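You operate a simulated robot arm through the tools that you are given. There is no shell and no other tool.

The job below is to be done with a simulated two-armed robot. You get a single attempt, and the scene is never put back.

## Task
Run the load on the bench job card at the card's voltage.
Fine: switch on the bench supply; set its knob and the orange link plug before the output button; leave it running.

Only the result counts: the job must be done as asked and must still hold three seconds after the hand-in. Knocking over, shifting, dropping, spilling or breaking anything else fails it.

## Robot
Two 7-joint arms with two-finger parallel grippers on one trunk that stands fixed in place. Base frame: the origin is at the foot of the trunk, x ahead of it, y to its left, z up. Lengths are in m, angles in rad, forces in N, time in s.
The left shoulder is at [0.05, 0.187, 1.085], the right one opposite. With the tool pointing down near the work surface each hand reaches from about 0.1 to 0.66 m from the base axis, measured 20 degrees to its own side. Payload 3.43 kg a hand.
The TCP of each hand is the grasp point between the finger pads, 0.03 m short of the fingertips. In the tool frame z runs along the fingers and y along their closing line. Largest opening 0.094 m; finger width 0.028, thickness 0.01; the body of the gripper, 0.05 by 0.096 m, starts 0.055 m behind the TCP.
Orientation is told as [roll, pitch, yaw] about the base's x, y, z axes, in that order, counted from this pose: with the fingers straight down and closing along the base's y, the tool's x points along the base's -x, its y along +y and its z along -z.

## Interface
- The arms move only by the tool step_arm. It takes "left_targets", "right_targets" or both (then of equal length, played together; a hand with none holds still); each is a list of rows, each a list of 7 numbers: the turn, a rotation vector about the tool's x, y, z in units of 8 degrees (1.0 is 8 degrees), then the shift along the tool's x, y, z in units of 30 mm (1.0 is 30 mm), then the finger opening in m, from 0 to 0.094. In form: [[rx, ry, rz, x, y, z, grip], ...]. A call has 1 to 20 rows; each row shifts and turns the commanded pose from where the row before left it, along the tool's axes as they then stand. A call with a number of a shift or a turn outside -1 to 1 is refused whole. Rows are played at 5 a second. More than 0.05 m and 0.15 rad between two rows, or a gripper value outside its range, and nothing of the call is played. A pose out of reach is approached as far as the arm can. The call stops where the force on the tool passes 40 N (or 10 N more than at its start, if that is more) or the arm is blocked; 0.2 s more then pass. The fingers move at their own pace (about 0.153 m/s each) and stop on an object; they squeeze with about 26 N. The grip force told is the motor's: it shows also when the fingers shut on nothing. Time passes only in rows, and 0.2 s behind the last, so rows that do not move let the fingers close. It gives the time, the measured TCP pose, the force on the tool (base axes), the opening and the grip force at its end, in the units of the frame above (readings bear some noise), with the torque about the TCP (base axes, N m) and any sound that the robot's microphone picked up.
- Cameras (640 x 400 px; columns grow to the right, rows downward): "scene" is now at [0.1487, -0.0446, 1.266]; the picture's right is [-0.52, -0.85, 0.00], its down [-0.27, 0.17, -0.95] and it looks along [0.81, -0.50, -0.31] (base axes); focal length 334 px, centre (320, 200). "left" rides on the left gripper at [0.076, -0.014, -0.103] in its tool frame; the picture's right is [0.18, 0.98, 0.00], its down [-0.75, 0.14, -0.64] and it looks along [-0.63, 0.12, 0.77] (tool axes); focal length 243 px, centre (320, 200). "right" rides on the right gripper at [0.076, 0.014, -0.102] in its tool frame; the picture's right is [-0.18, 0.98, 0.00], its down [-0.75, -0.14, -0.64] and it looks along [-0.63, -0.12, 0.77] (tool axes); focal length 243 px, centre (320, 200). There is no depth. A picture from a camera that has moved, and an enlarged one, comes with that camera's place and axes in the base frame and with its lens. The place of the scene camera against the robot may be out by one fixed shift of up to 0.018 m in any direction.
- camera(camera): a new picture of that camera. It takes no simulated time.
- move_column(by): slides the trunk up (or, below 0, down) by that many m; the arms and the scene camera ride with it, the base frame stays. It gives what a move gives, with no picture.
- aim_head(pan, tilt): turns the head with the scene camera to pan (to the left, within 1.396 rad either way) and tilt (down, from -0.506 to 1.204), counted from straight ahead of the robot. It gives what a move gives.
- inspect(camera, box): a new picture of the part [left, top, right, bottom] of that camera's present view, enlarged. It takes no simulated time.
- finish_job(): hands the job in; it is judged then, once.

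Places have to be worked out from the pictures, the camera data and where the tool is seen. Open the grippers and draw the arms clear of the work before you hand the job in, unless the task says otherwise.

The tools are called by a JSON object that holds its "method" and its "body". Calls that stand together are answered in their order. step_arm: Moves the arms, as the interface text tells. Its arguments: {"type":"object","properties":{"left_targets":{"type":"array","items":{"type":"array","items":{"type":"number"}}},"right_targets":{"type":"array","items":{"type":"array","items":{"type":"number"}}}},"required":[]} The other tools are called the same way: move_column (by) moves the trunk up or down; aim_head (pan, tilt) turns the head that bears the scene camera; camera (camera) takes a picture; inspect (camera, box) takes an enlarged picture of a part of a camera's view; finish_job () hands the job in.

At the start:

```text
t: 0.0
left_position: [0.4009, -0.0479, 1.0639]
left_orientation: [0.0, 0.0, -0.001]
left_contact_force: [-0.4, -0.1, -0.6]
left_moment: [0.0, -0.01, -0.02]
left_width: 0.094
left_grasp_force: 0.0
right_position: [0.3168, -0.3423, 1.1322]
right_orientation: [0.0, -0.001, 0.001]
right_contact_force: [0.8, 0.1, -0.4]
right_moment: [0.0, 0.0, 0.01]
right_width: 0.0941
right_grasp_force: 0.1
trunk travel left (down, up): [-0.3, 0.132]
head pan, tilt (commanded): [-0.552, 0.321]
```

scene: 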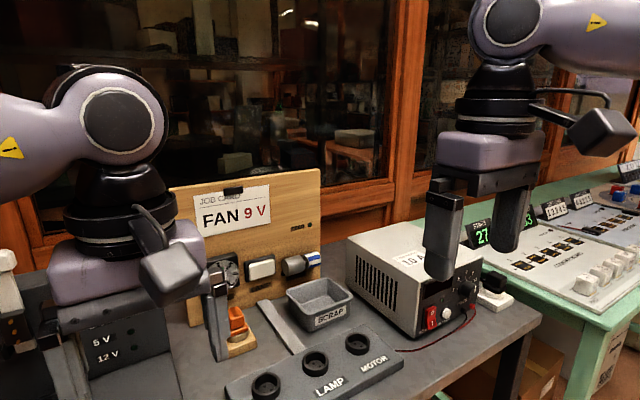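
right: 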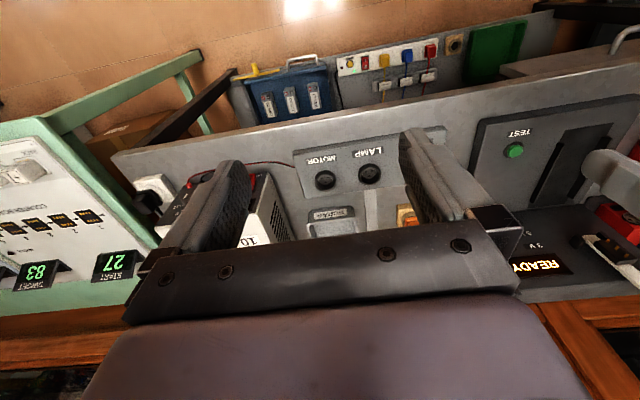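
left: 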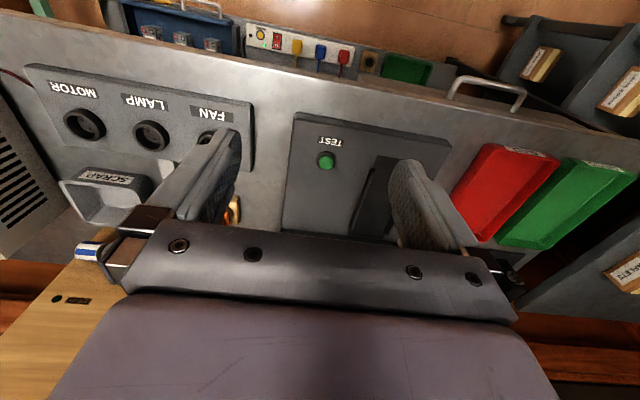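

The job card reads FAN 9 V; I see a bench supply on the right side, a socket panel (FAN/LAMP/MOTOR) and an orange plug. I'll inspect details before moving.

{"method": "inspect", "body": {"camera": "scene", "box": [160, 160, 400, 400]}}

{"method": "inspect", "body": {"camera": "scene", "box": [340, 220, 520, 350]}}

{"method": "inspect", "body": {"camera": "left", "box": [0, 40, 320, 280]}}

{"method": "inspect", "body": {"camera": "right", "box": [120, 120, 460, 280]}}

```text
1.67 times, centred on (280, 280) of scene
camera zoom: at [0.1487, -0.0446, 1.266], right [-0.52, -0.85, 0.0], down [-0.27, 0.17, -0.95], along [0.81, -0.5, -0.31], focal length 557 px, centre (387, 67)
```

zoom: 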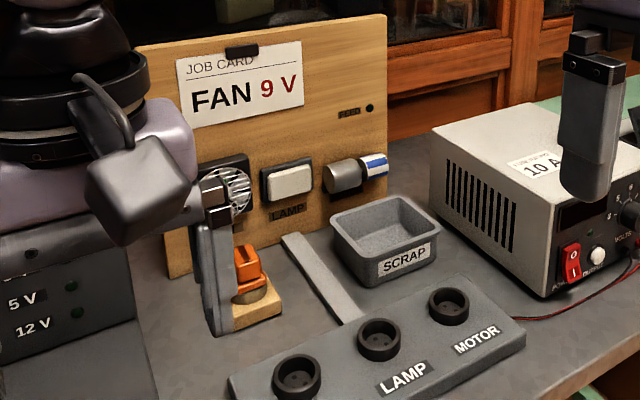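

```text
3.08 times, centred on (430, 285) of scene
camera zoom: at [0.1487, -0.0446, 1.266], right [-0.52, -0.85, 0.0], down [-0.27, 0.17, -0.95], along [0.81, -0.5, -0.31], focal length 1028 px, centre (-18, -62)
```

zoom: 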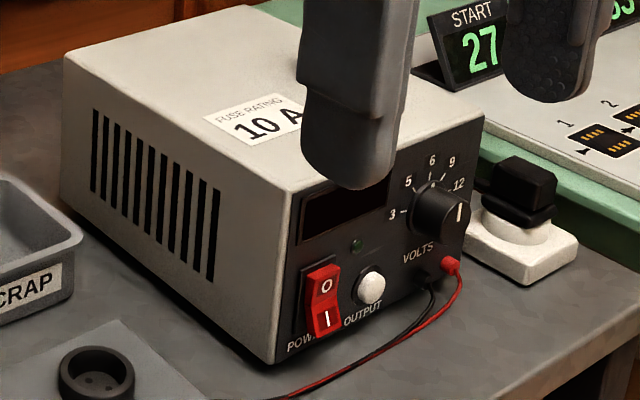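

```text
1.67 times, centred on (160, 160) of left
camera zoom: at [0.3251, -0.0617, 1.1661], right [-0.18, 0.98, 0.0], down [0.75, 0.14, 0.64], along [0.63, 0.12, -0.77], focal length 404 px, centre (587, 267)
```

zoom: 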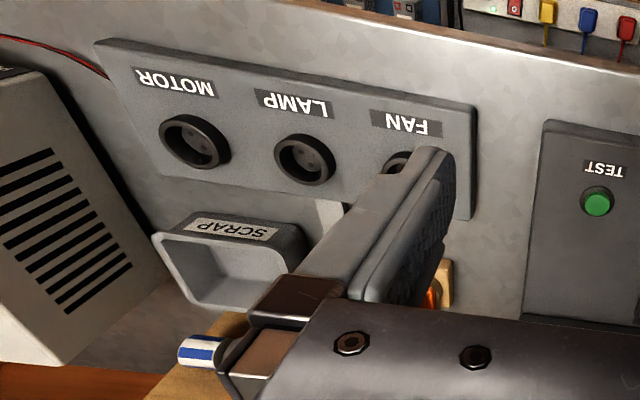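

```text
1.88 times, centred on (290, 200) of right
camera zoom: at [0.2394, -0.3274, 1.2352], right [0.18, 0.98, 0.0], down [0.75, -0.14, 0.64], along [0.63, -0.12, -0.77], focal length 457 px, centre (376, 200)
```

zoom: 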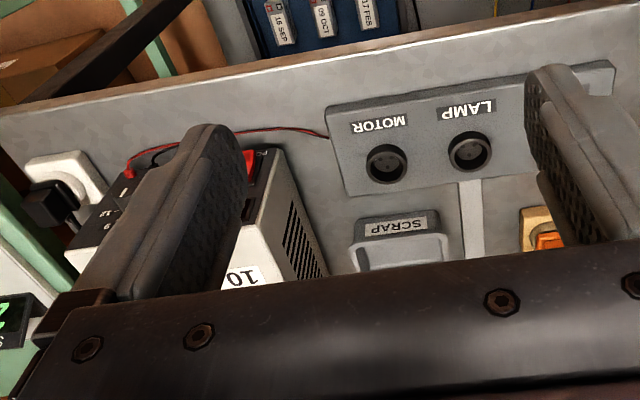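

From two wrist views I triangulate the LAMP socket at about (0.525, -0.28, 0.825) and MOTOR at (0.525, -0.37), so FAN should be near (0.525, -0.19). I'll draw the left arm up and to the left, and the right arm aside for a clearer view.

{"method": "step_arm", "body": {"left_targets": [[0, 0, 0, 0.6, 1, -0.3, 0.094], [0, 0, 0, 0.6, 1, -0.3, 0.094], [0, 0, 0, 0.6, 1, -0.3, 0.094], [0, 0, 0, 0.6, 1, -0.3, 0.094], [0, 0, 0, 0.6, 1, -0.3, 0.094], [0, 0, 0, 0.6, 1, -0.3, 0.094]], "right_targets": [[0, 0, 0, 0.6, -0.6, -0.3, 0.094], [0, 0, 0, 0.6, -0.6, -0.3, 0.094], [0, 0, 0, 0.6, -0.6, -0.3, 0.094], [0, 0, 0, 0.6, -0.6, -0.3, 0.094], [0, 0, 0, 0.6, -0.6, -0.3, 0.094], [0, 0, 0, 0.6, -0.6, -0.3, 0.094]]}}

{"method": "aim_head", "body": {"pan": -0.7, "tilt": 0.6}}

{"method": "camera", "body": {"camera": "scene"}}

{"method": "camera", "body": {"camera": "right"}}

{"method": "camera", "body": {"camera": "left"}}

```text
t: 1.4
left_position: [0.2914, 0.1328, 1.1185]
left_orientation: [0.0, -0.002, 0.0]
left_contact_force: [0.6, -0.3, 0.5]
left_moment: [0.01, -0.03, 0.03]
left_width: 0.0943
left_grasp_force: 0.0
right_position: [0.2071, -0.4495, 1.1874]
right_orientation: [0.0, 0.0, 0.002]
right_contact_force: [-0.4, 0.1, 0.3]
right_moment: [-0.03, -0.05, 0.04]
right_width: 0.094
right_grasp_force: 0.0
trunk travel left (down, up): [-0.3, 0.132]
head pan, tilt (commanded): [-0.552, 0.321]
```

```text
t: 2.2
left_position: [0.2924, 0.132, 1.1183]
left_orientation: [-0.001, 0.0, 0.001]
left_contact_force: [-0.3, -1.0, -0.3]
left_moment: [0.02, 0.0, -0.02]
left_width: 0.0942
left_grasp_force: 0.0
right_position: [0.2086, -0.4493, 1.187]
right_orientation: [0.002, -0.001, 0.0]
right_contact_force: [0.5, 0.3, 0.5]
right_moment: [0.01, -0.05, 0.01]
right_width: 0.094
right_grasp_force: 0.0
trunk travel left (down, up): [-0.3, 0.132]
head pan, tilt (commanded): [-0.7, 0.6]
```

```text
taken
camera scene: at [0.1369, -0.0526, 1.2404], right [-0.64, -0.77, 0.0], down [-0.43, 0.36, -0.83], along [0.63, -0.53, -0.56], focal length 334 px, centre (320, 200)
```

scene: 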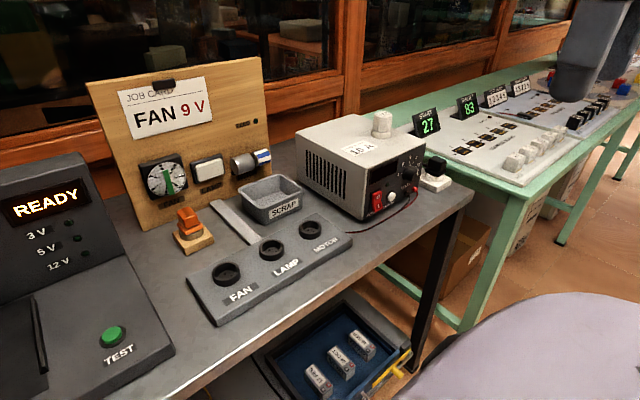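

```text
taken
camera right: at [0.131, -0.4349, 1.2892], right [0.18, 0.98, 0.0], down [0.75, -0.14, 0.64], along [0.63, -0.12, -0.77], focal length 243 px, centre (320, 200)
```

right: 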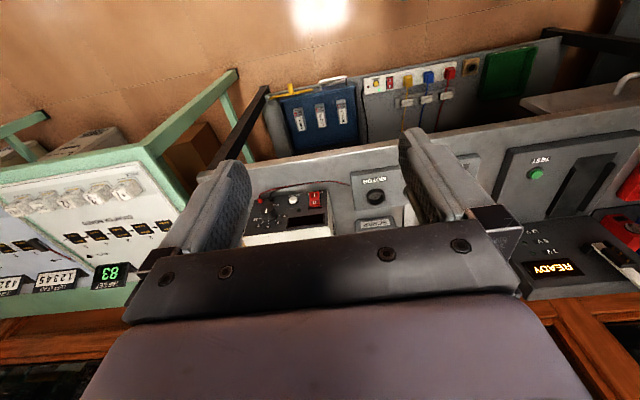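

```text
taken
camera left: at [0.217, 0.1182, 1.22], right [-0.18, 0.98, 0.0], down [0.75, 0.14, 0.64], along [0.63, 0.12, -0.77], focal length 243 px, centre (320, 200)
```

left: 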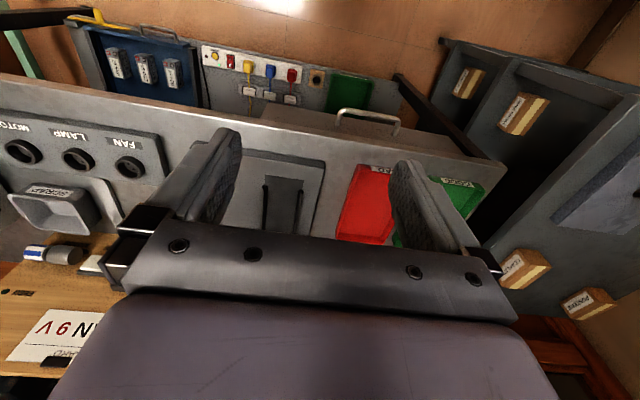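

The view is clear now. I'll zoom in on the supply front, the orange plug and the sockets.

{"method": "inspect", "body": {"camera": "scene", "box": [290, 100, 460, 230]}}

{"method": "inspect", "body": {"camera": "scene", "box": [355, 150, 425, 220]}}

{"method": "inspect", "body": {"camera": "scene", "box": [160, 190, 260, 300]}}

{"method": "inspect", "body": {"camera": "right", "box": [240, 160, 420, 250]}}

{"method": "inspect", "body": {"camera": "scene", "box": [80, 50, 310, 240]}}

```text
3.08 times, centred on (375, 165) of scene
camera zoom: at [0.1369, -0.0526, 1.2404], right [-0.64, -0.77, 0.0], down [-0.43, 0.36, -0.83], along [0.63, -0.53, -0.56], focal length 1028 px, centre (151, 308)
```

zoom: 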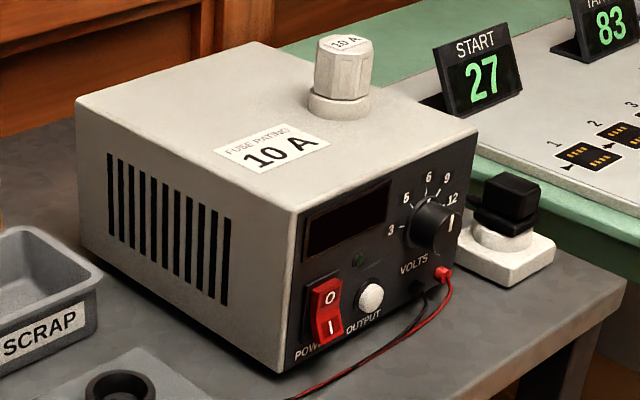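

```text
5.71 times, centred on (390, 185) of scene
camera zoom: at [0.1369, -0.0526, 1.2404], right [-0.64, -0.77, 0.0], down [-0.43, 0.36, -0.83], along [0.63, -0.53, -0.56], focal length 1910 px, centre (-80, 286)
```

zoom: 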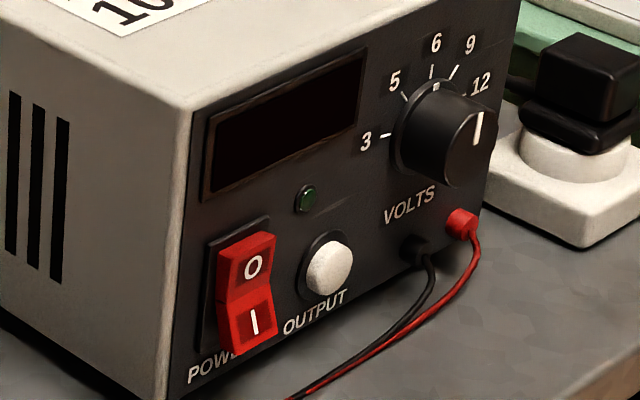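

```text
3.64 times, centred on (210, 245) of scene
camera zoom: at [0.1369, -0.0526, 1.2404], right [-0.64, -0.77, 0.0], down [-0.43, 0.36, -0.83], along [0.63, -0.53, -0.56], focal length 1215 px, centre (720, 36)
```

zoom: 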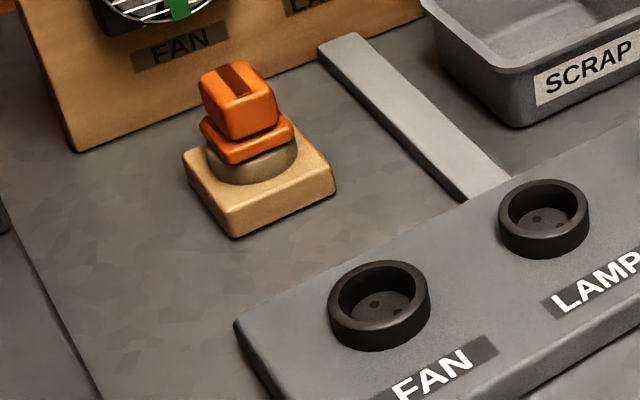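

```text
3.56 times, centred on (330, 205) of right
camera zoom: at [0.131, -0.4349, 1.2892], right [0.18, 0.98, 0.0], down [0.75, -0.14, 0.64], along [0.63, -0.12, -0.77], focal length 863 px, centre (284, 182)
```

zoom: 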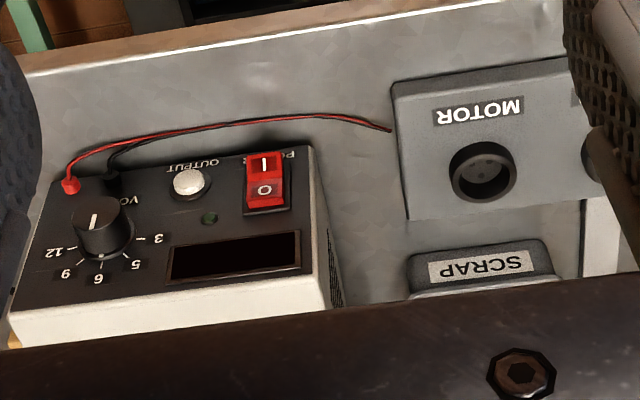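

```text
2.11 times, centred on (195, 145) of scene
camera zoom: at [0.1369, -0.0526, 1.2404], right [-0.64, -0.77, 0.0], down [-0.43, 0.36, -0.83], along [0.63, -0.53, -0.56], focal length 704 px, centre (583, 316)
```

zoom: 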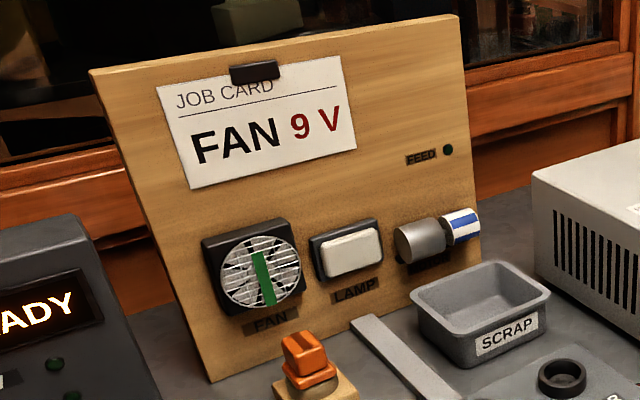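

The knob pointer appears to be at 6 (needs one step to 9); supply is off, the rocker shows O pressed. The orange plug sits in a wooden holder near (0.66, -0.19). I'll bring the right hand over it for a close view.

{"method": "step_arm", "body": {"right_targets": [[0, 0, 0, -0.88, 0.6, 0.3, 0.094], [0, 0, 0, -0.88, 0.6, 0.3, 0.094], [0, 0, 0, -0.88, 0.6, 0.3, 0.094], [0, 0, 0, -0.88, 0.6, 0.3, 0.094], [0, 0, 0, -0.88, 0.6, 0.3, 0.094], [0, 0, 0, -0.88, 0.6, 0.3, 0.094], [0, 0, 0, -0.88, 0.6, 0.3, 0.094], [0, 0, 0, -0.88, 0.6, 0.3, 0.094], [0, 0, 0, -0.88, 0.6, 0.3, 0.094], [0, 0, 0, -0.88, 0.6, 0.3, 0.094], [0, 0, 0, -0.88, 0.6, 0.3, 0.094], [0, 0, 0, -0.88, 0.6, 0.3, 0.094], [0, 0, 0, -0.88, 0.6, 0.3, 0.094], [0, 0, 0, -0.88, 0.6, 0.3, 0.094]]}}

{"method": "camera", "body": {"camera": "right"}}

{"method": "camera", "body": {"camera": "scene"}}

```text
t: 5.2
left_position: [0.2915, 0.1335, 1.1194]
left_orientation: [0.001, -0.001, 0.001]
left_contact_force: [0.0, -1.1, 0.5]
left_moment: [-0.01, -0.05, -0.01]
left_width: 0.0938
left_grasp_force: 0.1
right_position: [0.5237, -0.2361, 1.0458]
right_orientation: [0.0, 0.0, 0.001]
right_contact_force: [-0.3, 0.1, 0.3]
right_moment: [0.01, 0.0, 0.01]
right_width: 0.0939
right_grasp_force: 0.0
right hand out of reach, approached as far as the arm can: row 12, 13, 14
trunk travel left (down, up): [-0.3, 0.132]
head pan, tilt (commanded): [-0.7, 0.6]
```

```text
taken
camera right: at [0.4455, -0.2214, 1.1491], right [0.18, 0.98, 0.0], down [0.75, -0.14, 0.64], along [0.63, -0.12, -0.77], focal length 243 px, centre (320, 200)
```

right: 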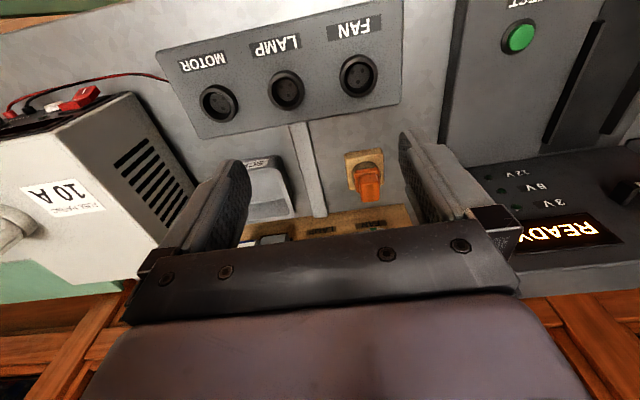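

```text
taken
camera scene: at [0.1364, -0.0525, 1.2404], right [-0.64, -0.76, 0.0], down [-0.43, 0.36, -0.83], along [0.63, -0.53, -0.56], focal length 334 px, centre (320, 200)
```

scene: 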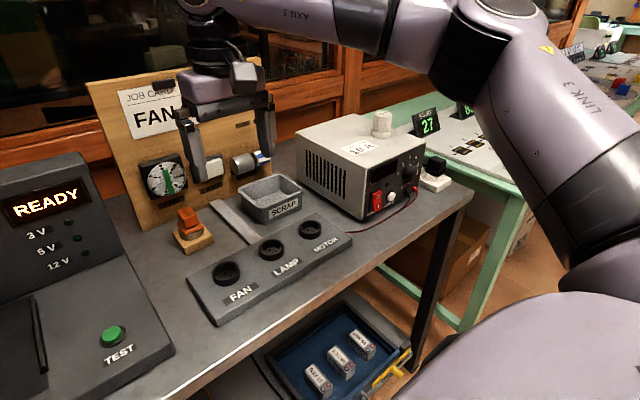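

The arm runs out of reach at this height; the wrist is likely above the shoulder, so reach should grow lower. First a close look at plug and sockets.

{"method": "inspect", "body": {"camera": "right", "box": [320, 140, 420, 220]}}

{"method": "inspect", "body": {"camera": "right", "box": [180, 10, 410, 150]}}

{"method": "inspect", "body": {"camera": "scene", "box": [165, 200, 255, 260]}}

```text
5.00 times, centred on (370, 180) of right
camera zoom: at [0.4455, -0.2214, 1.1491], right [0.18, 0.98, 0.0], down [0.75, -0.14, 0.64], along [0.63, -0.12, -0.77], focal length 1213 px, centre (70, 300)
```

zoom: 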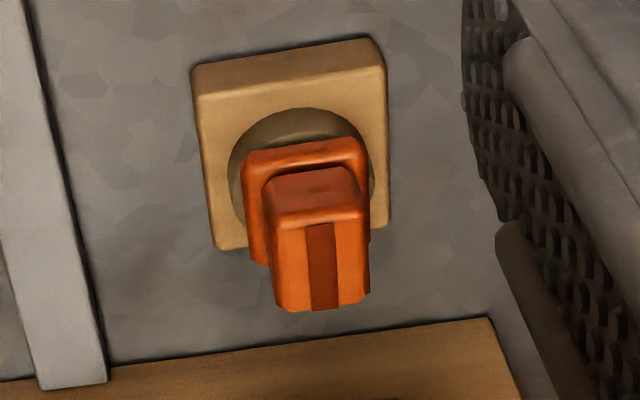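

```text
2.78 times, centred on (295, 80) of right
camera zoom: at [0.4455, -0.2214, 1.1491], right [0.18, 0.98, 0.0], down [0.75, -0.14, 0.64], along [0.63, -0.12, -0.77], focal length 675 px, centre (390, 534)
```

zoom: 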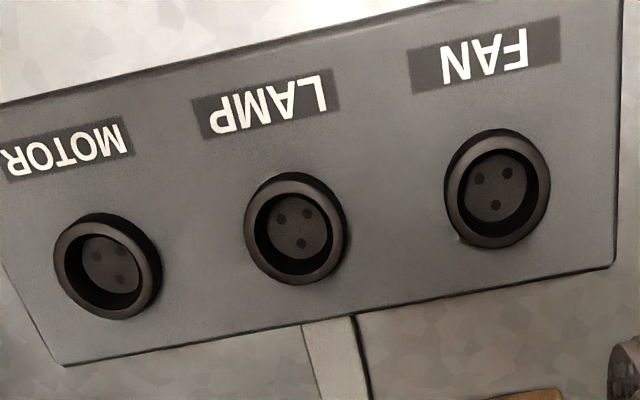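

```text
6.67 times, centred on (210, 230) of scene
camera zoom: at [0.1364, -0.0525, 1.2404], right [-0.64, -0.76, 0.0], down [-0.43, 0.36, -0.83], along [0.63, -0.53, -0.56], focal length 2228 px, centre (1053, 0)
```

zoom: 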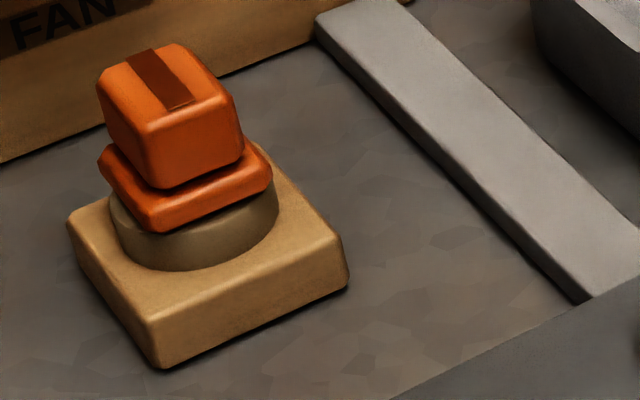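

The plug block is axis-aligned, ~29 mm wide in y, centred around (0.68, -0.19); sockets have three holes (pair toward the robot, single away). It's beyond straight-down reach, so I'll tilt the tool ~20° forward and see the reported pose.

{"method": "step_arm", "body": {"right_targets": [[0, -0.85, 0, 0, 0, 0, 0.094], [0, -0.85, 0, 0, 0, 0, 0.094], [0, -0.85, 0, 0, 0, 0, 0.094], [0, 0, 0, 0, 0, 0, 0.094]]}}

{"method": "camera", "body": {"camera": "right"}}

```text
t: 6.2
left_position: [0.2924, 0.1328, 1.1193]
left_orientation: [0.0, 0.0, 0.0]
left_contact_force: [0.1, 0.0, 0.7]
left_moment: [-0.02, -0.01, 0.0]
left_width: 0.0941
left_grasp_force: 0.0
right_position: [0.5236, -0.2369, 1.0452]
right_orientation: [0.0, -0.356, 0.002]
right_contact_force: [0.3, 1.3, -0.7]
right_moment: [-0.02, 0.02, -0.02]
right_width: 0.0942
right_grasp_force: 0.2
trunk travel left (down, up): [-0.3, 0.132]
head pan, tilt (commanded): [-0.7, 0.6]
```

```text
taken
camera right: at [0.4145, -0.2216, 1.1157], right [0.17, 0.98, 0.06], down [0.48, -0.14, 0.87], along [0.86, -0.12, -0.5], focal length 243 px, centre (320, 200)
```

right: 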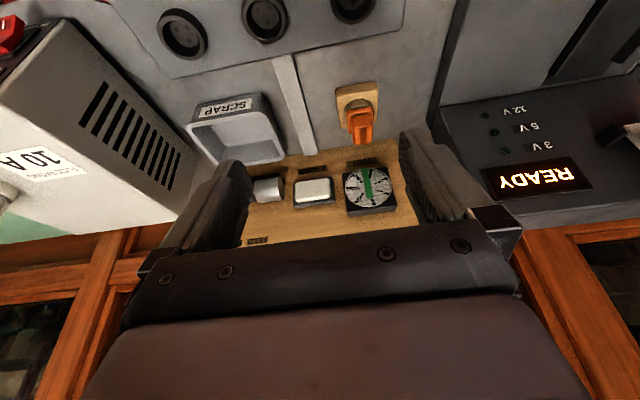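

The commanded pose re-syncs to the reached one, and pitch is now -20°. I'll zoom on the plug in this second view to triangulate it.

{"method": "inspect", "body": {"camera": "right", "box": [320, 70, 400, 150]}}

```text
5.00 times, centred on (360, 110) of right
camera zoom: at [0.4145, -0.2216, 1.1157], right [0.17, 0.98, 0.06], down [0.48, -0.14, 0.87], along [0.86, -0.12, -0.5], focal length 1213 px, centre (120, 650)
```

zoom: 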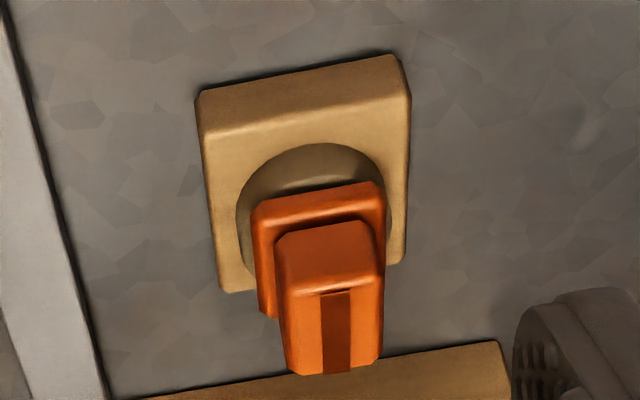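

Estimates of the plug's depth differ by ~1–2 cm because of the short baseline. I'll move closer (to about 0.62, -0.19, 0.96), still tilted, for a better fix.

{"method": "step_arm", "body": {"right_targets": [[0, 0, 0, -0.427, 0.3, 0.763, 0.094], [0, 0, 0, -0.427, 0.3, 0.763, 0.094], [0, 0, 0, -0.427, 0.3, 0.763, 0.094], [0, 0, 0, -0.427, 0.3, 0.763, 0.094], [0, 0, 0, -0.427, 0.3, 0.763, 0.094]]}}

{"method": "camera", "body": {"camera": "right"}}

{"method": "inspect", "body": {"camera": "right", "box": [240, 60, 400, 180]}}

{"method": "camera", "body": {"camera": "scene"}}

```text
t: 7.4
left_position: [0.2921, 0.1315, 1.1185]
left_orientation: [0.001, 0.001, 0.0]
left_contact_force: [-0.1, 0.0, -1.3]
left_moment: [-0.03, 0.02, 0.01]
left_width: 0.0941
left_grasp_force: 0.0
right_position: [0.5822, -0.2226, 0.9653]
right_orientation: [0.002, -0.358, 0.003]
right_contact_force: [0.4, 0.0, 0.0]
right_moment: [-0.01, 0.01, 0.02]
right_width: 0.094
right_grasp_force: 0.1
right hand out of reach, approached as far as the arm can: row 3, 4, 5
trunk travel left (down, up): [-0.3, 0.132]
head pan, tilt (commanded): [-0.7, 0.6]
```

```text
taken
camera right: at [0.4744, -0.208, 1.0354], right [0.17, 0.98, 0.07], down [0.48, -0.14, 0.87], along [0.86, -0.12, -0.5], focal length 243 px, centre (320, 200)
```

right: 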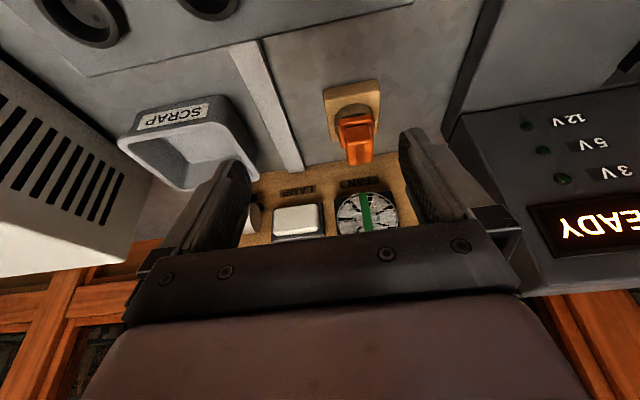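

```text
3.33 times, centred on (320, 120) of right
camera zoom: at [0.4744, -0.208, 1.0354], right [0.17, 0.98, 0.07], down [0.48, -0.14, 0.87], along [0.86, -0.12, -0.5], focal length 809 px, centre (320, 467)
```

zoom: 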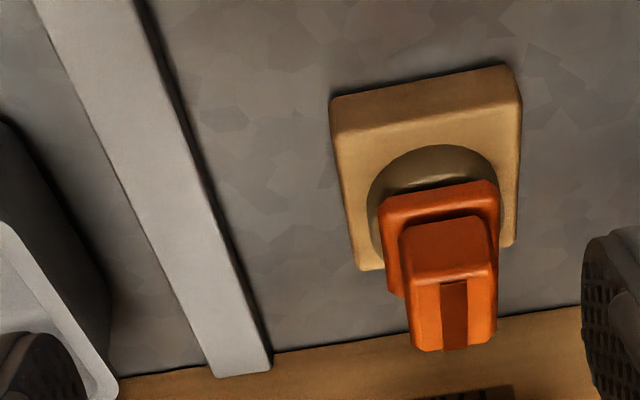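

```text
taken
camera scene: at [0.1367, -0.0527, 1.2404], right [-0.64, -0.76, 0.0], down [-0.43, 0.36, -0.83], along [0.63, -0.53, -0.56], focal length 334 px, centre (320, 200)
```

scene: 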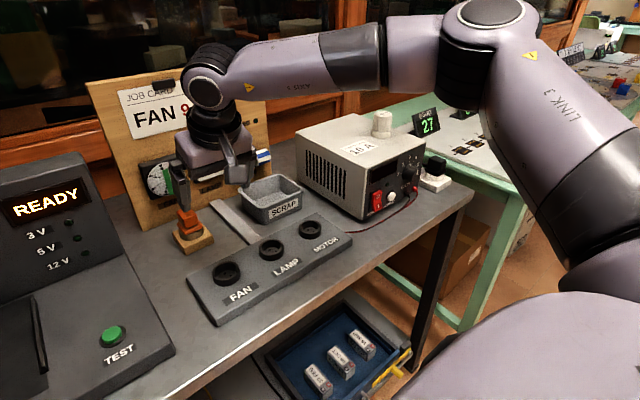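

The hand stopped short though the elbow is visibly bent, so a joint limit rather than extension seems to bind. I'll try lowering a bit while staying at the same x to see how the reach changes.

{"method": "step_arm", "body": {"right_targets": [[0, 0, 0, 0.116, 0.3, 0.31, 0.094], [0, 0, 0, 0.116, 0.3, 0.31, 0.094], [0, 0, 0, 0.116, 0.3, 0.31, 0.094]]}}

{"method": "inspect", "body": {"camera": "right", "box": [240, 60, 400, 180]}}

```text
t: 8.2
left_position: [0.2921, 0.1328, 1.1187]
left_orientation: [0.001, 0.001, 0.001]
left_contact_force: [0.4, 0.6, -0.2]
left_moment: [-0.03, 0.0, 0.01]
left_width: 0.094
left_grasp_force: 0.0
right_position: [0.5664, -0.2097, 0.94]
right_orientation: [0.002, -0.359, 0.002]
right_contact_force: [-0.1, -1.0, 0.0]
right_moment: [-0.02, -0.03, 0.0]
right_width: 0.0941
right_grasp_force: 0.0
right hand out of reach, approached as far as the arm can: row 1, 2, 3
trunk travel left (down, up): [-0.3, 0.132]
head pan, tilt (commanded): [-0.7, 0.6]
```

```text
3.33 times, centred on (320, 120) of right
camera zoom: at [0.4578, -0.1952, 1.0095], right [0.17, 0.98, 0.07], down [0.48, -0.14, 0.87], along [0.86, -0.12, -0.5], focal length 809 px, centre (320, 467)
```

zoom: 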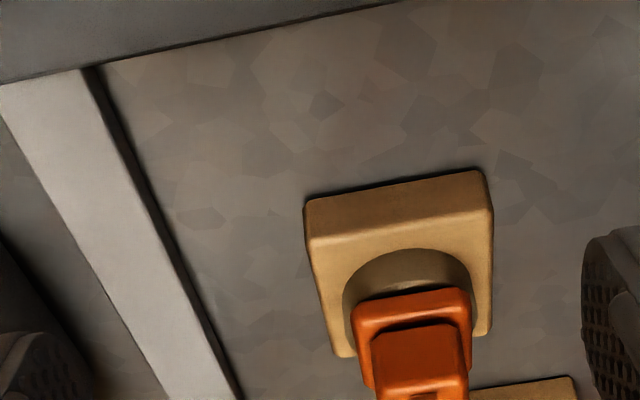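

Triangulating with three views: plug grip block spans x 0.650–0.685, y -0.205 to -0.179 (centre about (0.668, -0.192)), top at z 0.877; bench top is at z 0.80. I'll restore the tool to vertical and raise the trunk to gain reach.

{"method": "step_arm", "body": {"right_targets": [[0, 0.85, 0, 0, 0, 0, 0.094], [0, 0.85, 0, 0, 0, 0, 0.094], [0, 0.86, 0, 0, 0, 0, 0.094], [0, 0, 0, 0, 0, 0, 0.094]]}}

{"method": "move_column", "body": {"by": 0.11}}

```text
t: 9.2
left_position: [0.2914, 0.1325, 1.1194]
left_orientation: [0.0, -0.001, 0.0]
left_contact_force: [-0.4, -0.2, -0.8]
left_moment: [-0.01, 0.0, 0.01]
left_width: 0.0939
left_grasp_force: 0.0
right_position: [0.5268, -0.2386, 0.948]
right_orientation: [0.002, 0.0, 0.0]
right_contact_force: [0.1, -0.1, -0.8]
right_moment: [-0.01, -0.01, 0.01]
right_width: 0.0938
right_grasp_force: 0.0
right hand out of reach, approached as far as the arm can: row 1, 2, 3
trunk travel left (down, up): [-0.3, 0.132]
head pan, tilt (commanded): [-0.7, 0.6]
```

```text
t: 10.6
left_position: [0.2932, 0.1322, 1.228]
left_orientation: [0.0, 0.0, -0.001]
left_contact_force: [0.4, -0.4, 1.0]
left_moment: [0.01, -0.02, 0.01]
left_width: 0.0938
left_grasp_force: 0.1
right_position: [0.5273, -0.2391, 1.059]
right_orientation: [0.001, -0.001, 0.002]
right_contact_force: [-0.3, 0.1, 0.0]
right_moment: [0.04, -0.02, -0.03]
right_width: 0.094
right_grasp_force: 0.0
trunk travel left (down, up): [-0.41, 0.022]
head pan, tilt (commanded): [-0.7, 0.6]
```

Straight-down reach stalled around x=0.527 in this posture. With the trunk raised, I'll go down and forward again to see whether the reach improves.

{"method": "step_arm", "body": {"right_targets": [[0, 0, 0, -0.2, 0.2, 0.8, 0.094], [0, 0, 0, -0.5, 0.3, 0.8, 0.094], [0, 0, 0, -0.7, 0.3, 0.5, 0.094], [0, 0, 0, -0.7, 0.2, 0.5, 0.094], [0, 0, 0, -0.7, 0.2, 0.3, 0.094]]}}

{"method": "camera", "body": {"camera": "scene"}}

```text
t: 11.8
left_position: [0.2929, 0.1325, 1.2291]
left_orientation: [-0.001, -0.001, 0.001]
left_contact_force: [-0.9, 0.2, -0.3]
left_moment: [-0.01, -0.03, 0.04]
left_width: 0.0939
left_grasp_force: 0.1
right_position: [0.5225, -0.2532, 1.0075]
right_orientation: [0.001, -0.003, 0.003]
right_contact_force: [-0.4, -0.4, -0.5]
right_moment: [0.01, 0.0, -0.01]
right_width: 0.0941
right_grasp_force: 0.0
right hand out of reach, approached as far as the arm can: row 1, 2, 3, 4, 5
trunk travel left (down, up): [-0.41, 0.022]
head pan, tilt (commanded): [-0.7, 0.6]
```

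```text
taken
camera scene: at [0.1367, -0.0525, 1.3504], right [-0.64, -0.76, 0.0], down [-0.43, 0.36, -0.83], along [0.63, -0.53, -0.56], focal length 334 px, centre (320, 200)
```

scene: 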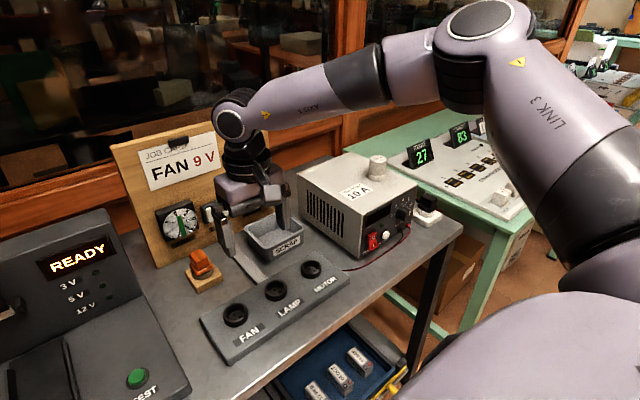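

The elbow is visibly bent and still the hand stalls at the same ~0.48 m from the shoulder, so some joint limit seems to bind. I'll retreat slightly and test whether a yaw change frees more reach.

{"method": "step_arm", "body": {"right_targets": [[0, 0, 0, 0.8, 0.2, 0, 0.094], [0, 0, -1, 0, 0, 0, 0.094], [0, 0, -1, 0, 0, 0, 0.094], [0, 0, -1, 0, 0, 0, 0.094], [0, 0, 0, -0.91, -0.41, 0, 0.094], [0, 0, 0, -0.91, -0.41, 0, 0.094], [0, 0, 0, -0.91, -0.41, 0, 0.094]]}}

```text
t: 13.4
left_position: [0.2925, 0.1321, 1.2292]
left_orientation: [0.001, 0.0, -0.001]
left_contact_force: [0.0, -0.2, -0.9]
left_moment: [0.0, -0.02, -0.01]
left_width: 0.0937
left_grasp_force: 0.0
right_position: [0.536, -0.2684, 1.0197]
right_orientation: [0.001, -0.001, 0.421]
right_contact_force: [-0.7, 0.2, 0.2]
right_moment: [-0.01, 0.02, -0.02]
right_width: 0.0941
right_grasp_force: 0.0
right hand out of reach, approached as far as the arm can: row 5, 6, 7
trunk travel left (down, up): [-0.41, 0.022]
head pan, tilt (commanded): [-0.7, 0.6]
```

Positive yaw gained only ~1.5 cm. I'll test negative yaw likewise.

{"method": "step_arm", "body": {"right_targets": [[0, 0, 0, 1, 0.2, 0, 0.094], [0, 0, 1, 0, 0, 0, 0.094], [0, 0, 1, 0, 0, 0, 0.094], [0, 0, 1, 0, 0, 0, 0.094], [0, 0, 1, 0, 0, 0, 0.094], [0, 0, 1, 0, 0, 0, 0.094], [0, 0, 1, 0, 0, 0, 0.094], [0, 0, 0, -0.91, 0.41, 0, 0.094], [0, 0, 0, -0.91, 0.41, 0, 0.094], [0, 0, 0, -0.91, 0.41, 0, 0.094]]}}

{"method": "camera", "body": {"camera": "scene"}}

{"method": "camera", "body": {"camera": "left"}}

```text
t: 15.6
left_position: [0.2927, 0.132, 1.2292]
left_orientation: [0.0, 0.0, -0.001]
left_contact_force: [0.8, 0.4, 0.5]
left_moment: [-0.01, 0.02, -0.01]
left_width: 0.0939
left_grasp_force: 0.2
right_position: [0.5492, -0.2883, 1.0268]
right_orientation: [0.0, 0.001, -0.417]
right_contact_force: [0.6, 0.1, 0.4]
right_moment: [0.0, 0.0, 0.02]
right_width: 0.0941
right_grasp_force: 0.1
right hand out of reach, approached as far as the arm can: row 9, 10
trunk travel left (down, up): [-0.41, 0.022]
head pan, tilt (commanded): [-0.7, 0.6]
```

```text
taken
camera scene: at [0.1371, -0.0527, 1.3503], right [-0.64, -0.76, 0.0], down [-0.43, 0.36, -0.82], along [0.63, -0.53, -0.57], focal length 334 px, centre (320, 200)
```

scene: 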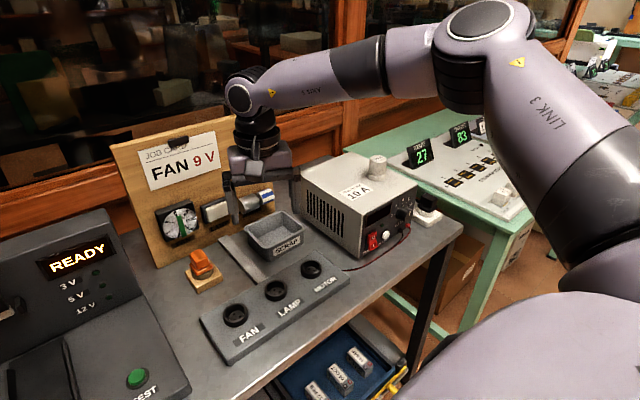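

```text
taken
camera left: at [0.2171, 0.1183, 1.33], right [-0.18, 0.98, 0.0], down [0.75, 0.14, 0.64], along [0.63, 0.12, -0.77], focal length 243 px, centre (320, 200)
```

left: 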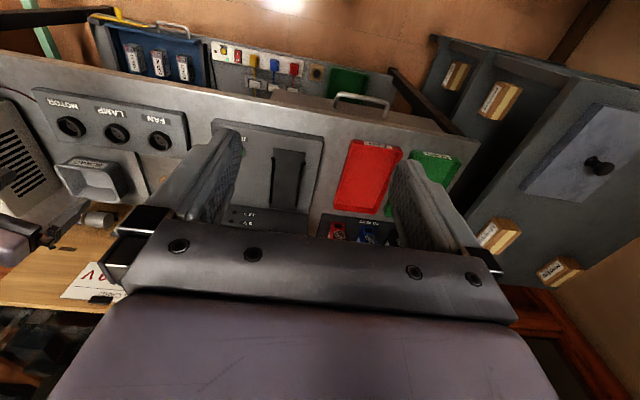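

The stall point shifts outward as y gets more negative, suggesting a swing limit with the elbow out. I'll go out to y≈-0.40, straighten toward +x there at safe height, and then sweep left.

{"method": "step_arm", "body": {"right_targets": [[0, 0, -1, 0, 0, 0, 0.094], [0, 0, -1, 0, 0, 0, 0.094], [0, 0, -1, 0, 0, 0, 0.094], [0, 0, 0, 0, -1, 0, 0.094], [0, 0, 0, 0, -1, 0, 0.094], [0, 0, 0, 0, -1, 0, 0.094], [0, 0, 0, 0, -0.7, 0, 0.094], [0, 0, 0, -0.8, 0, 0, 0.094], [0, 0, 0, -0.8, 0, 0, 0.094], [0, 0, 0, -0.8, 0, 0, 0.094], [0, 0, 0, -0.8, 0, 0, 0.094]]}}

{"method": "camera", "body": {"camera": "scene"}}

```text
t: 18.0
left_position: [0.2945, 0.1329, 1.2294]
left_orientation: [0.001, 0.0, -0.001]
left_contact_force: [-0.6, 0.7, 0.1]
left_moment: [0.03, -0.02, -0.02]
left_width: 0.0941
left_grasp_force: 0.0
right_position: [0.5728, -0.3812, 1.0359]
right_orientation: [0.001, -0.002, 0.0]
right_contact_force: [-0.6, -0.6, 0.3]
right_moment: [-0.03, 0.0, 0.02]
right_width: 0.0939
right_grasp_force: 0.1
right hand out of reach, approached as far as the arm can: row 8, 9, 10, 11
trunk travel left (down, up): [-0.41, 0.022]
head pan, tilt (commanded): [-0.7, 0.6]
```

```text
taken
camera scene: at [0.1368, -0.0525, 1.3503], right [-0.64, -0.76, 0.0], down [-0.43, 0.36, -0.83], along [0.63, -0.53, -0.56], focal length 334 px, centre (320, 200)
```

scene: 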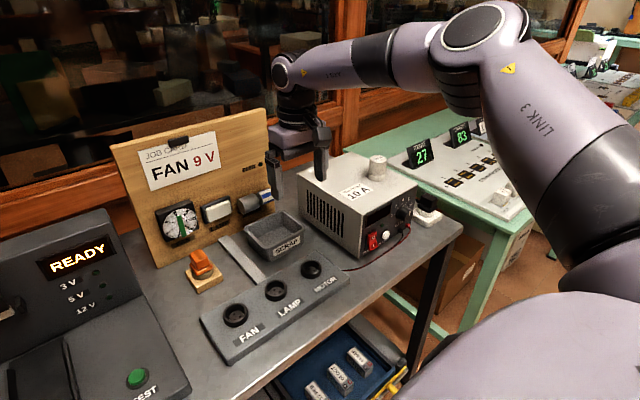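

The stall points all lie on a circle around an elbow near (0.30, -0.39): the upper arm is at a swing limit in this elbow-out posture. I'll retract close to the body, go lower, and then extend again so the arm may fold differently.

{"method": "step_arm", "body": {"right_targets": [[0, 0, 0, 1, 0.4, 0, 0.094], [0, 0, 0, 1, 0.4, 0, 0.094], [0, 0, 0, 1, 0.4, 0, 0.094], [0, 0, 0, 1, 0.4, 0, 0.094], [0, 0, 0, 1, 0.4, 0, 0.094], [0, 0, 0, 1, 0.4, 0, 0.094], [0, 0, 0, 1, 0.4, 0, 0.094], [0, 0, 0, 1, 0.4, 0, 0.094], [0, 0, 0, 1, 0.4, 0, 0.094], [0, 0, 0, 0.5, 0.3, 0, 0.094], [0, 0, 0, 0, 0.3, 0.9, 0.094], [0, 0, 0, 0, 0, 0.9, 0.094], [0, 0, 0, 0, 0, 0.9, 0.094], [0, 0, 0, 0, 0, 0.9, 0.094]]}}

{"method": "camera", "body": {"camera": "scene"}}

{"method": "camera", "body": {"camera": "right"}}

```text
t: 21.0
left_position: [0.2927, 0.1324, 1.2293]
left_orientation: [0.0, -0.002, 0.0]
left_contact_force: [-1.1, 0.5, 0.0]
left_moment: [-0.01, 0.0, -0.01]
left_width: 0.094
left_grasp_force: 0.0
right_position: [0.2878, -0.2571, 0.9274]
right_orientation: [0.001, 0.0, 0.003]
right_contact_force: [-1.0, -0.4, -0.2]
right_moment: [0.03, 0.01, 0.02]
right_width: 0.0943
right_grasp_force: 0.0
trunk travel left (down, up): [-0.41, 0.022]
head pan, tilt (commanded): [-0.7, 0.6]
```

```text
taken
camera scene: at [0.1371, -0.0527, 1.3503], right [-0.64, -0.76, 0.0], down [-0.43, 0.36, -0.82], along [0.63, -0.53, -0.57], focal length 334 px, centre (320, 200)
```

scene: 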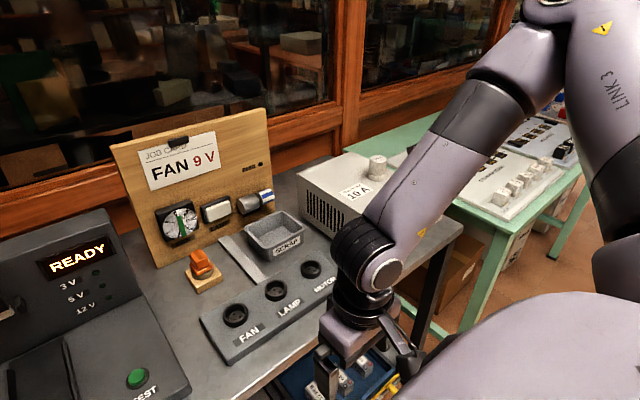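

```text
taken
camera right: at [0.2107, -0.2425, 1.0296], right [0.18, 0.98, 0.0], down [0.75, -0.14, 0.64], along [0.63, -0.12, -0.77], focal length 243 px, centre (320, 200)
```

right: 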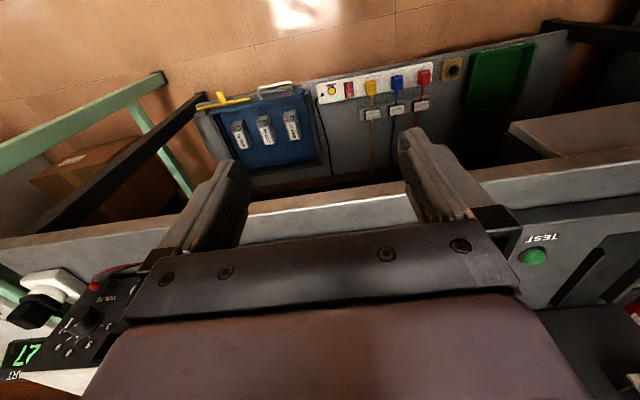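

Elbow still high. Now I'll extend forward low, at z≈0.92 (well above the socket rings at 0.825), toward y≈-0.2 and see how far it goes.

{"method": "step_arm", "body": {"right_targets": [[0, 0, 0, -1, 0.2, 0, 0.094], [0, 0, 0, -1, 0.2, 0, 0.094], [0, 0, 0, -1, 0.2, 0, 0.094], [0, 0, 0, -1, 0.2, 0, 0.094], [0, 0, 0, -1, 0.2, 0, 0.094], [0, 0, 0, -1, 0.2, 0, 0.094], [0, 0, 0, -1, 0.2, 0, 0.094], [0, 0, 0, -1, 0.2, 0, 0.094], [0, 0, 0, -1, 0.2, 0, 0.094], [0, 0, 0, -1, 0, 0, 0.094]]}}

{"method": "camera", "body": {"camera": "scene"}}

```text
t: 23.2
left_position: [0.2925, 0.1332, 1.2286]
left_orientation: [0.002, 0.0, 0.0]
left_contact_force: [-0.1, -0.3, 1.3]
left_moment: [-0.02, -0.02, 0.0]
left_width: 0.0941
left_grasp_force: 0.0
right_position: [0.5145, -0.2596, 0.9783]
right_orientation: [0.002, -0.003, 0.002]
right_contact_force: [0.0, -0.1, -0.5]
right_moment: [0.01, -0.02, 0.05]
right_width: 0.0941
right_grasp_force: 0.1
right hand out of reach, approached as far as the arm can: row 6, 7, 8, 9, 10
trunk travel left (down, up): [-0.41, 0.022]
head pan, tilt (commanded): [-0.7, 0.6]
```

```text
taken
camera scene: at [0.1368, -0.0527, 1.3503], right [-0.64, -0.76, 0.0], down [-0.43, 0.36, -0.83], along [0.63, -0.53, -0.56], focal length 334 px, centre (320, 200)
```

scene: 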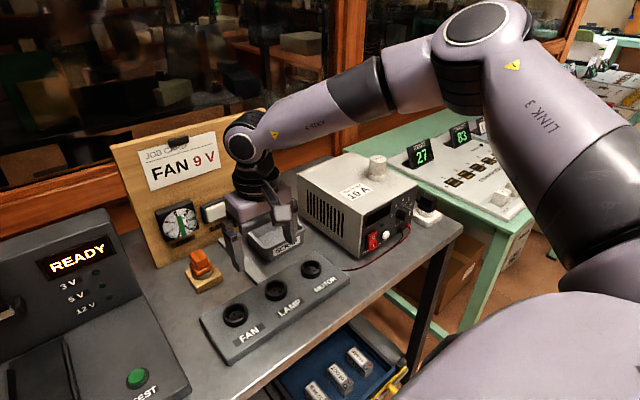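

Still limited, with the elbow staying high and out. I'll turn the head to look at the right shoulder and elbow to understand which joint blocks.

{"method": "aim_head", "body": {"pan": -1.3, "tilt": 0.3}}

{"method": "camera", "body": {"camera": "scene"}}

{"method": "aim_head", "body": {"pan": 1.0, "tilt": 0.5}}

{"method": "camera", "body": {"camera": "scene"}}

```text
t: 24.2
left_position: [0.2931, 0.1328, 1.2288]
left_orientation: [0.0, -0.001, 0.001]
left_contact_force: [0.3, -0.8, -0.1]
left_moment: [0.02, -0.01, -0.01]
left_width: 0.0939
left_grasp_force: 0.1
right_position: [0.5131, -0.2615, 0.978]
right_orientation: [0.002, -0.003, 0.003]
right_contact_force: [0.0, 0.1, 0.0]
right_moment: [-0.02, -0.04, 0.01]
right_width: 0.0942
right_grasp_force: 0.1
trunk travel left (down, up): [-0.41, 0.022]
head pan, tilt (commanded): [-1.3, 0.3]
```

```text
taken
camera scene: at [0.0942, -0.0857, 1.3778], right [-0.96, -0.27, 0.0], down [-0.08, 0.29, -0.96], along [0.26, -0.92, -0.3], focal length 334 px, centre (320, 200)
```

scene: 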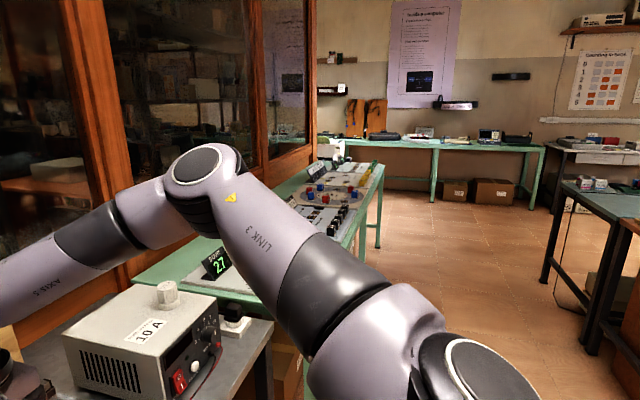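

```text
t: 26.3
left_position: [0.2927, 0.1331, 1.2299]
left_orientation: [0.0, -0.001, 0.001]
left_contact_force: [0.2, 0.2, 0.2]
left_moment: [0.0, -0.01, -0.01]
left_width: 0.0939
left_grasp_force: 0.0
right_position: [0.5141, -0.2599, 0.9784]
right_orientation: [0.002, -0.003, 0.001]
right_contact_force: [0.1, 0.1, 0.4]
right_moment: [-0.02, -0.02, -0.02]
right_width: 0.0941
right_grasp_force: 0.2
trunk travel left (down, up): [-0.41, 0.022]
head pan, tilt (commanded): [1.0, 0.499]
```

```text
taken
camera scene: at [0.1184, 0.0808, 1.3594], right [0.84, -0.54, 0.0], down [-0.26, -0.4, -0.88], along [0.47, 0.74, -0.48], focal length 334 px, centre (320, 200)
```

scene: 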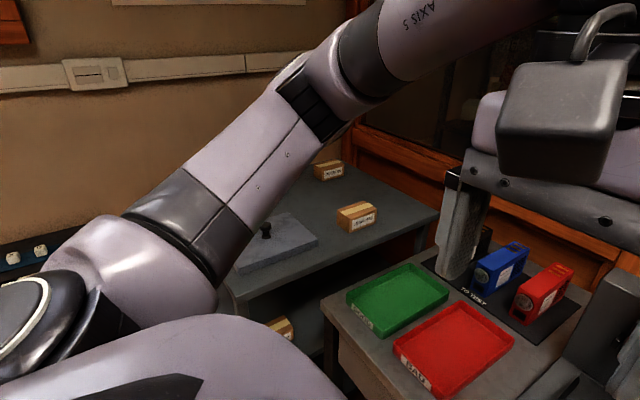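

The elbow sits near (0.30, -0.41, 1.28) with upper arm swung ~41° outward. I'll look down at the right shoulder itself to see its joint axes.

{"method": "aim_head", "body": {"pan": -1.396, "tilt": 0.9}}

{"method": "camera", "body": {"camera": "scene"}}

```text
t: 28.5
left_position: [0.2922, 0.1323, 1.2303]
left_orientation: [0.0, -0.001, 0.0]
left_contact_force: [0.1, -0.1, -0.2]
left_moment: [-0.01, 0.0, 0.0]
left_width: 0.094
left_grasp_force: 0.0
right_position: [0.5143, -0.2608, 0.9778]
right_orientation: [0.002, -0.005, 0.002]
right_contact_force: [0.5, 0.6, 0.1]
right_moment: [-0.03, 0.01, -0.01]
right_width: 0.0941
right_grasp_force: 0.0
trunk travel left (down, up): [-0.41, 0.022]
head pan, tilt (commanded): [-1.396, 0.901]
```

```text
taken
camera scene: at [0.0824, -0.07, 1.3256], right [-0.98, -0.17, 0.0], down [-0.14, 0.77, -0.62], along [0.11, -0.61, -0.78], focal length 334 px, centre (320, 200)
```

scene: 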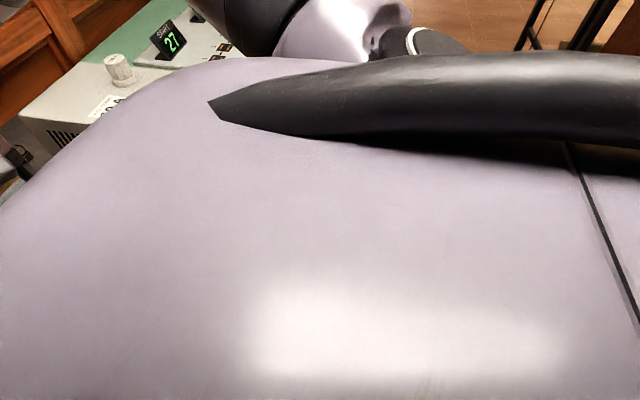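

The arm seems stuck with the upper arm on two shoulder limits in this elbow-high posture. I'll retract in front of the bench (front edge x≈0.41) and lower the hand well down at x≈0.27 so the elbow drops, then come forward with a low elbow.

{"method": "step_arm", "body": {"right_targets": [[0, 0, 0, 1, 0, -0.3, 0.05], [0, 0, 0, 1, 0, 0, 0.05], [0, 0, 0, 1, 0, 0, 0.05], [0, 0, 0, 1, 0, 0, 0.05], [0, 0, 0, 1, 0, 0, 0.05], [0, 0, 0, 1, 0, 0, 0.05], [0, 0, 0, 1, 0, 0, 0.05], [0, 0, 0, 1, 0, 0, 0.05], [0, 0, 0, 0.3, 0, 0, 0.05], [0, 0, 0, 0, 0, 1, 0.05], [0, 0, 0, 0, 0, 1, 0.05], [0, 0, 0, 0, 0, 1, 0.05], [0, 0, 0, 0, 0, 1, 0.05]]}}

{"method": "aim_head", "body": {"pan": -1.0, "tilt": 0.6}}

{"method": "camera", "body": {"camera": "scene"}}

{"method": "camera", "body": {"camera": "right"}}

```text
t: 31.3
left_position: [0.2934, 0.1311, 1.2291]
left_orientation: [-0.001, -0.001, 0.0]
left_contact_force: [0.7, -0.2, -0.3]
left_moment: [0.01, 0.01, 0.03]
left_width: 0.094
left_grasp_force: 0.1
right_position: [0.2702, -0.2612, 0.8665]
right_orientation: [0.003, -0.002, 0.002]
right_contact_force: [-0.2, -0.6, -0.5]
right_moment: [0.02, 0.01, 0.0]
right_width: 0.05
right_grasp_force: 0.0
right hand out of reach, approached as far as the arm can: row 9
trunk travel left (down, up): [-0.41, 0.022]
head pan, tilt (commanded): [-1.396, 0.901]
```

```text
t: 32.2
left_position: [0.2928, 0.1334, 1.2288]
left_orientation: [0.001, -0.001, 0.001]
left_contact_force: [-0.6, 0.2, -0.3]
left_moment: [-0.01, -0.01, -0.01]
left_width: 0.0939
left_grasp_force: 0.1
right_position: [0.2695, -0.2603, 0.8677]
right_orientation: [-0.001, 0.0, 0.001]
right_contact_force: [-0.8, -0.4, -0.3]
right_moment: [0.01, 0.03, 0.0]
right_width: 0.0501
right_grasp_force: 0.0
trunk travel left (down, up): [-0.41, 0.022]
head pan, tilt (commanded): [-1.0, 0.6]
```

```text
taken
camera scene: at [0.1169, -0.0701, 1.3503], right [-0.84, -0.54, 0.0], down [-0.31, 0.48, -0.82], along [0.45, -0.69, -0.57], focal length 334 px, centre (320, 200)
```

scene: 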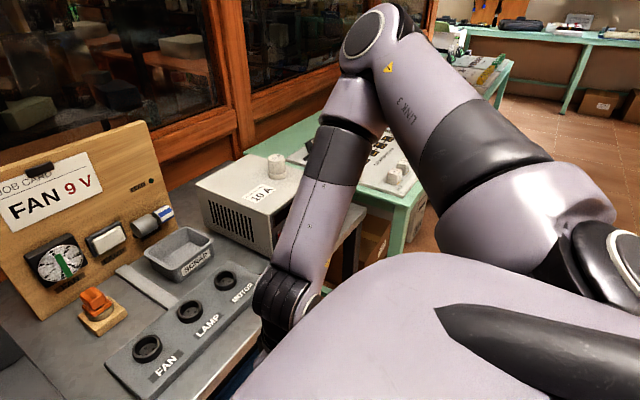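

```text
taken
camera right: at [0.1923, -0.2468, 0.9705], right [0.18, 0.98, 0.0], down [0.75, -0.14, 0.64], along [0.63, -0.12, -0.77], focal length 243 px, centre (320, 200)
```

right: 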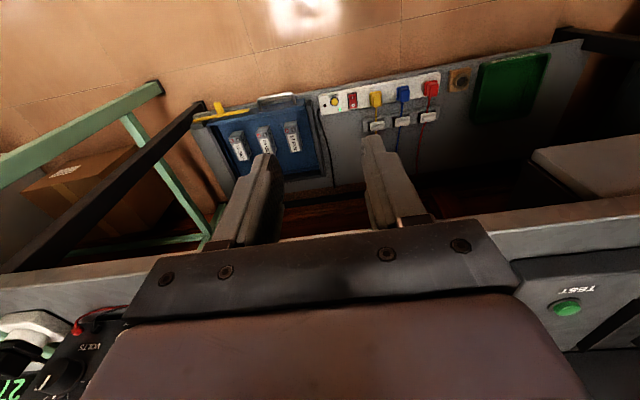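

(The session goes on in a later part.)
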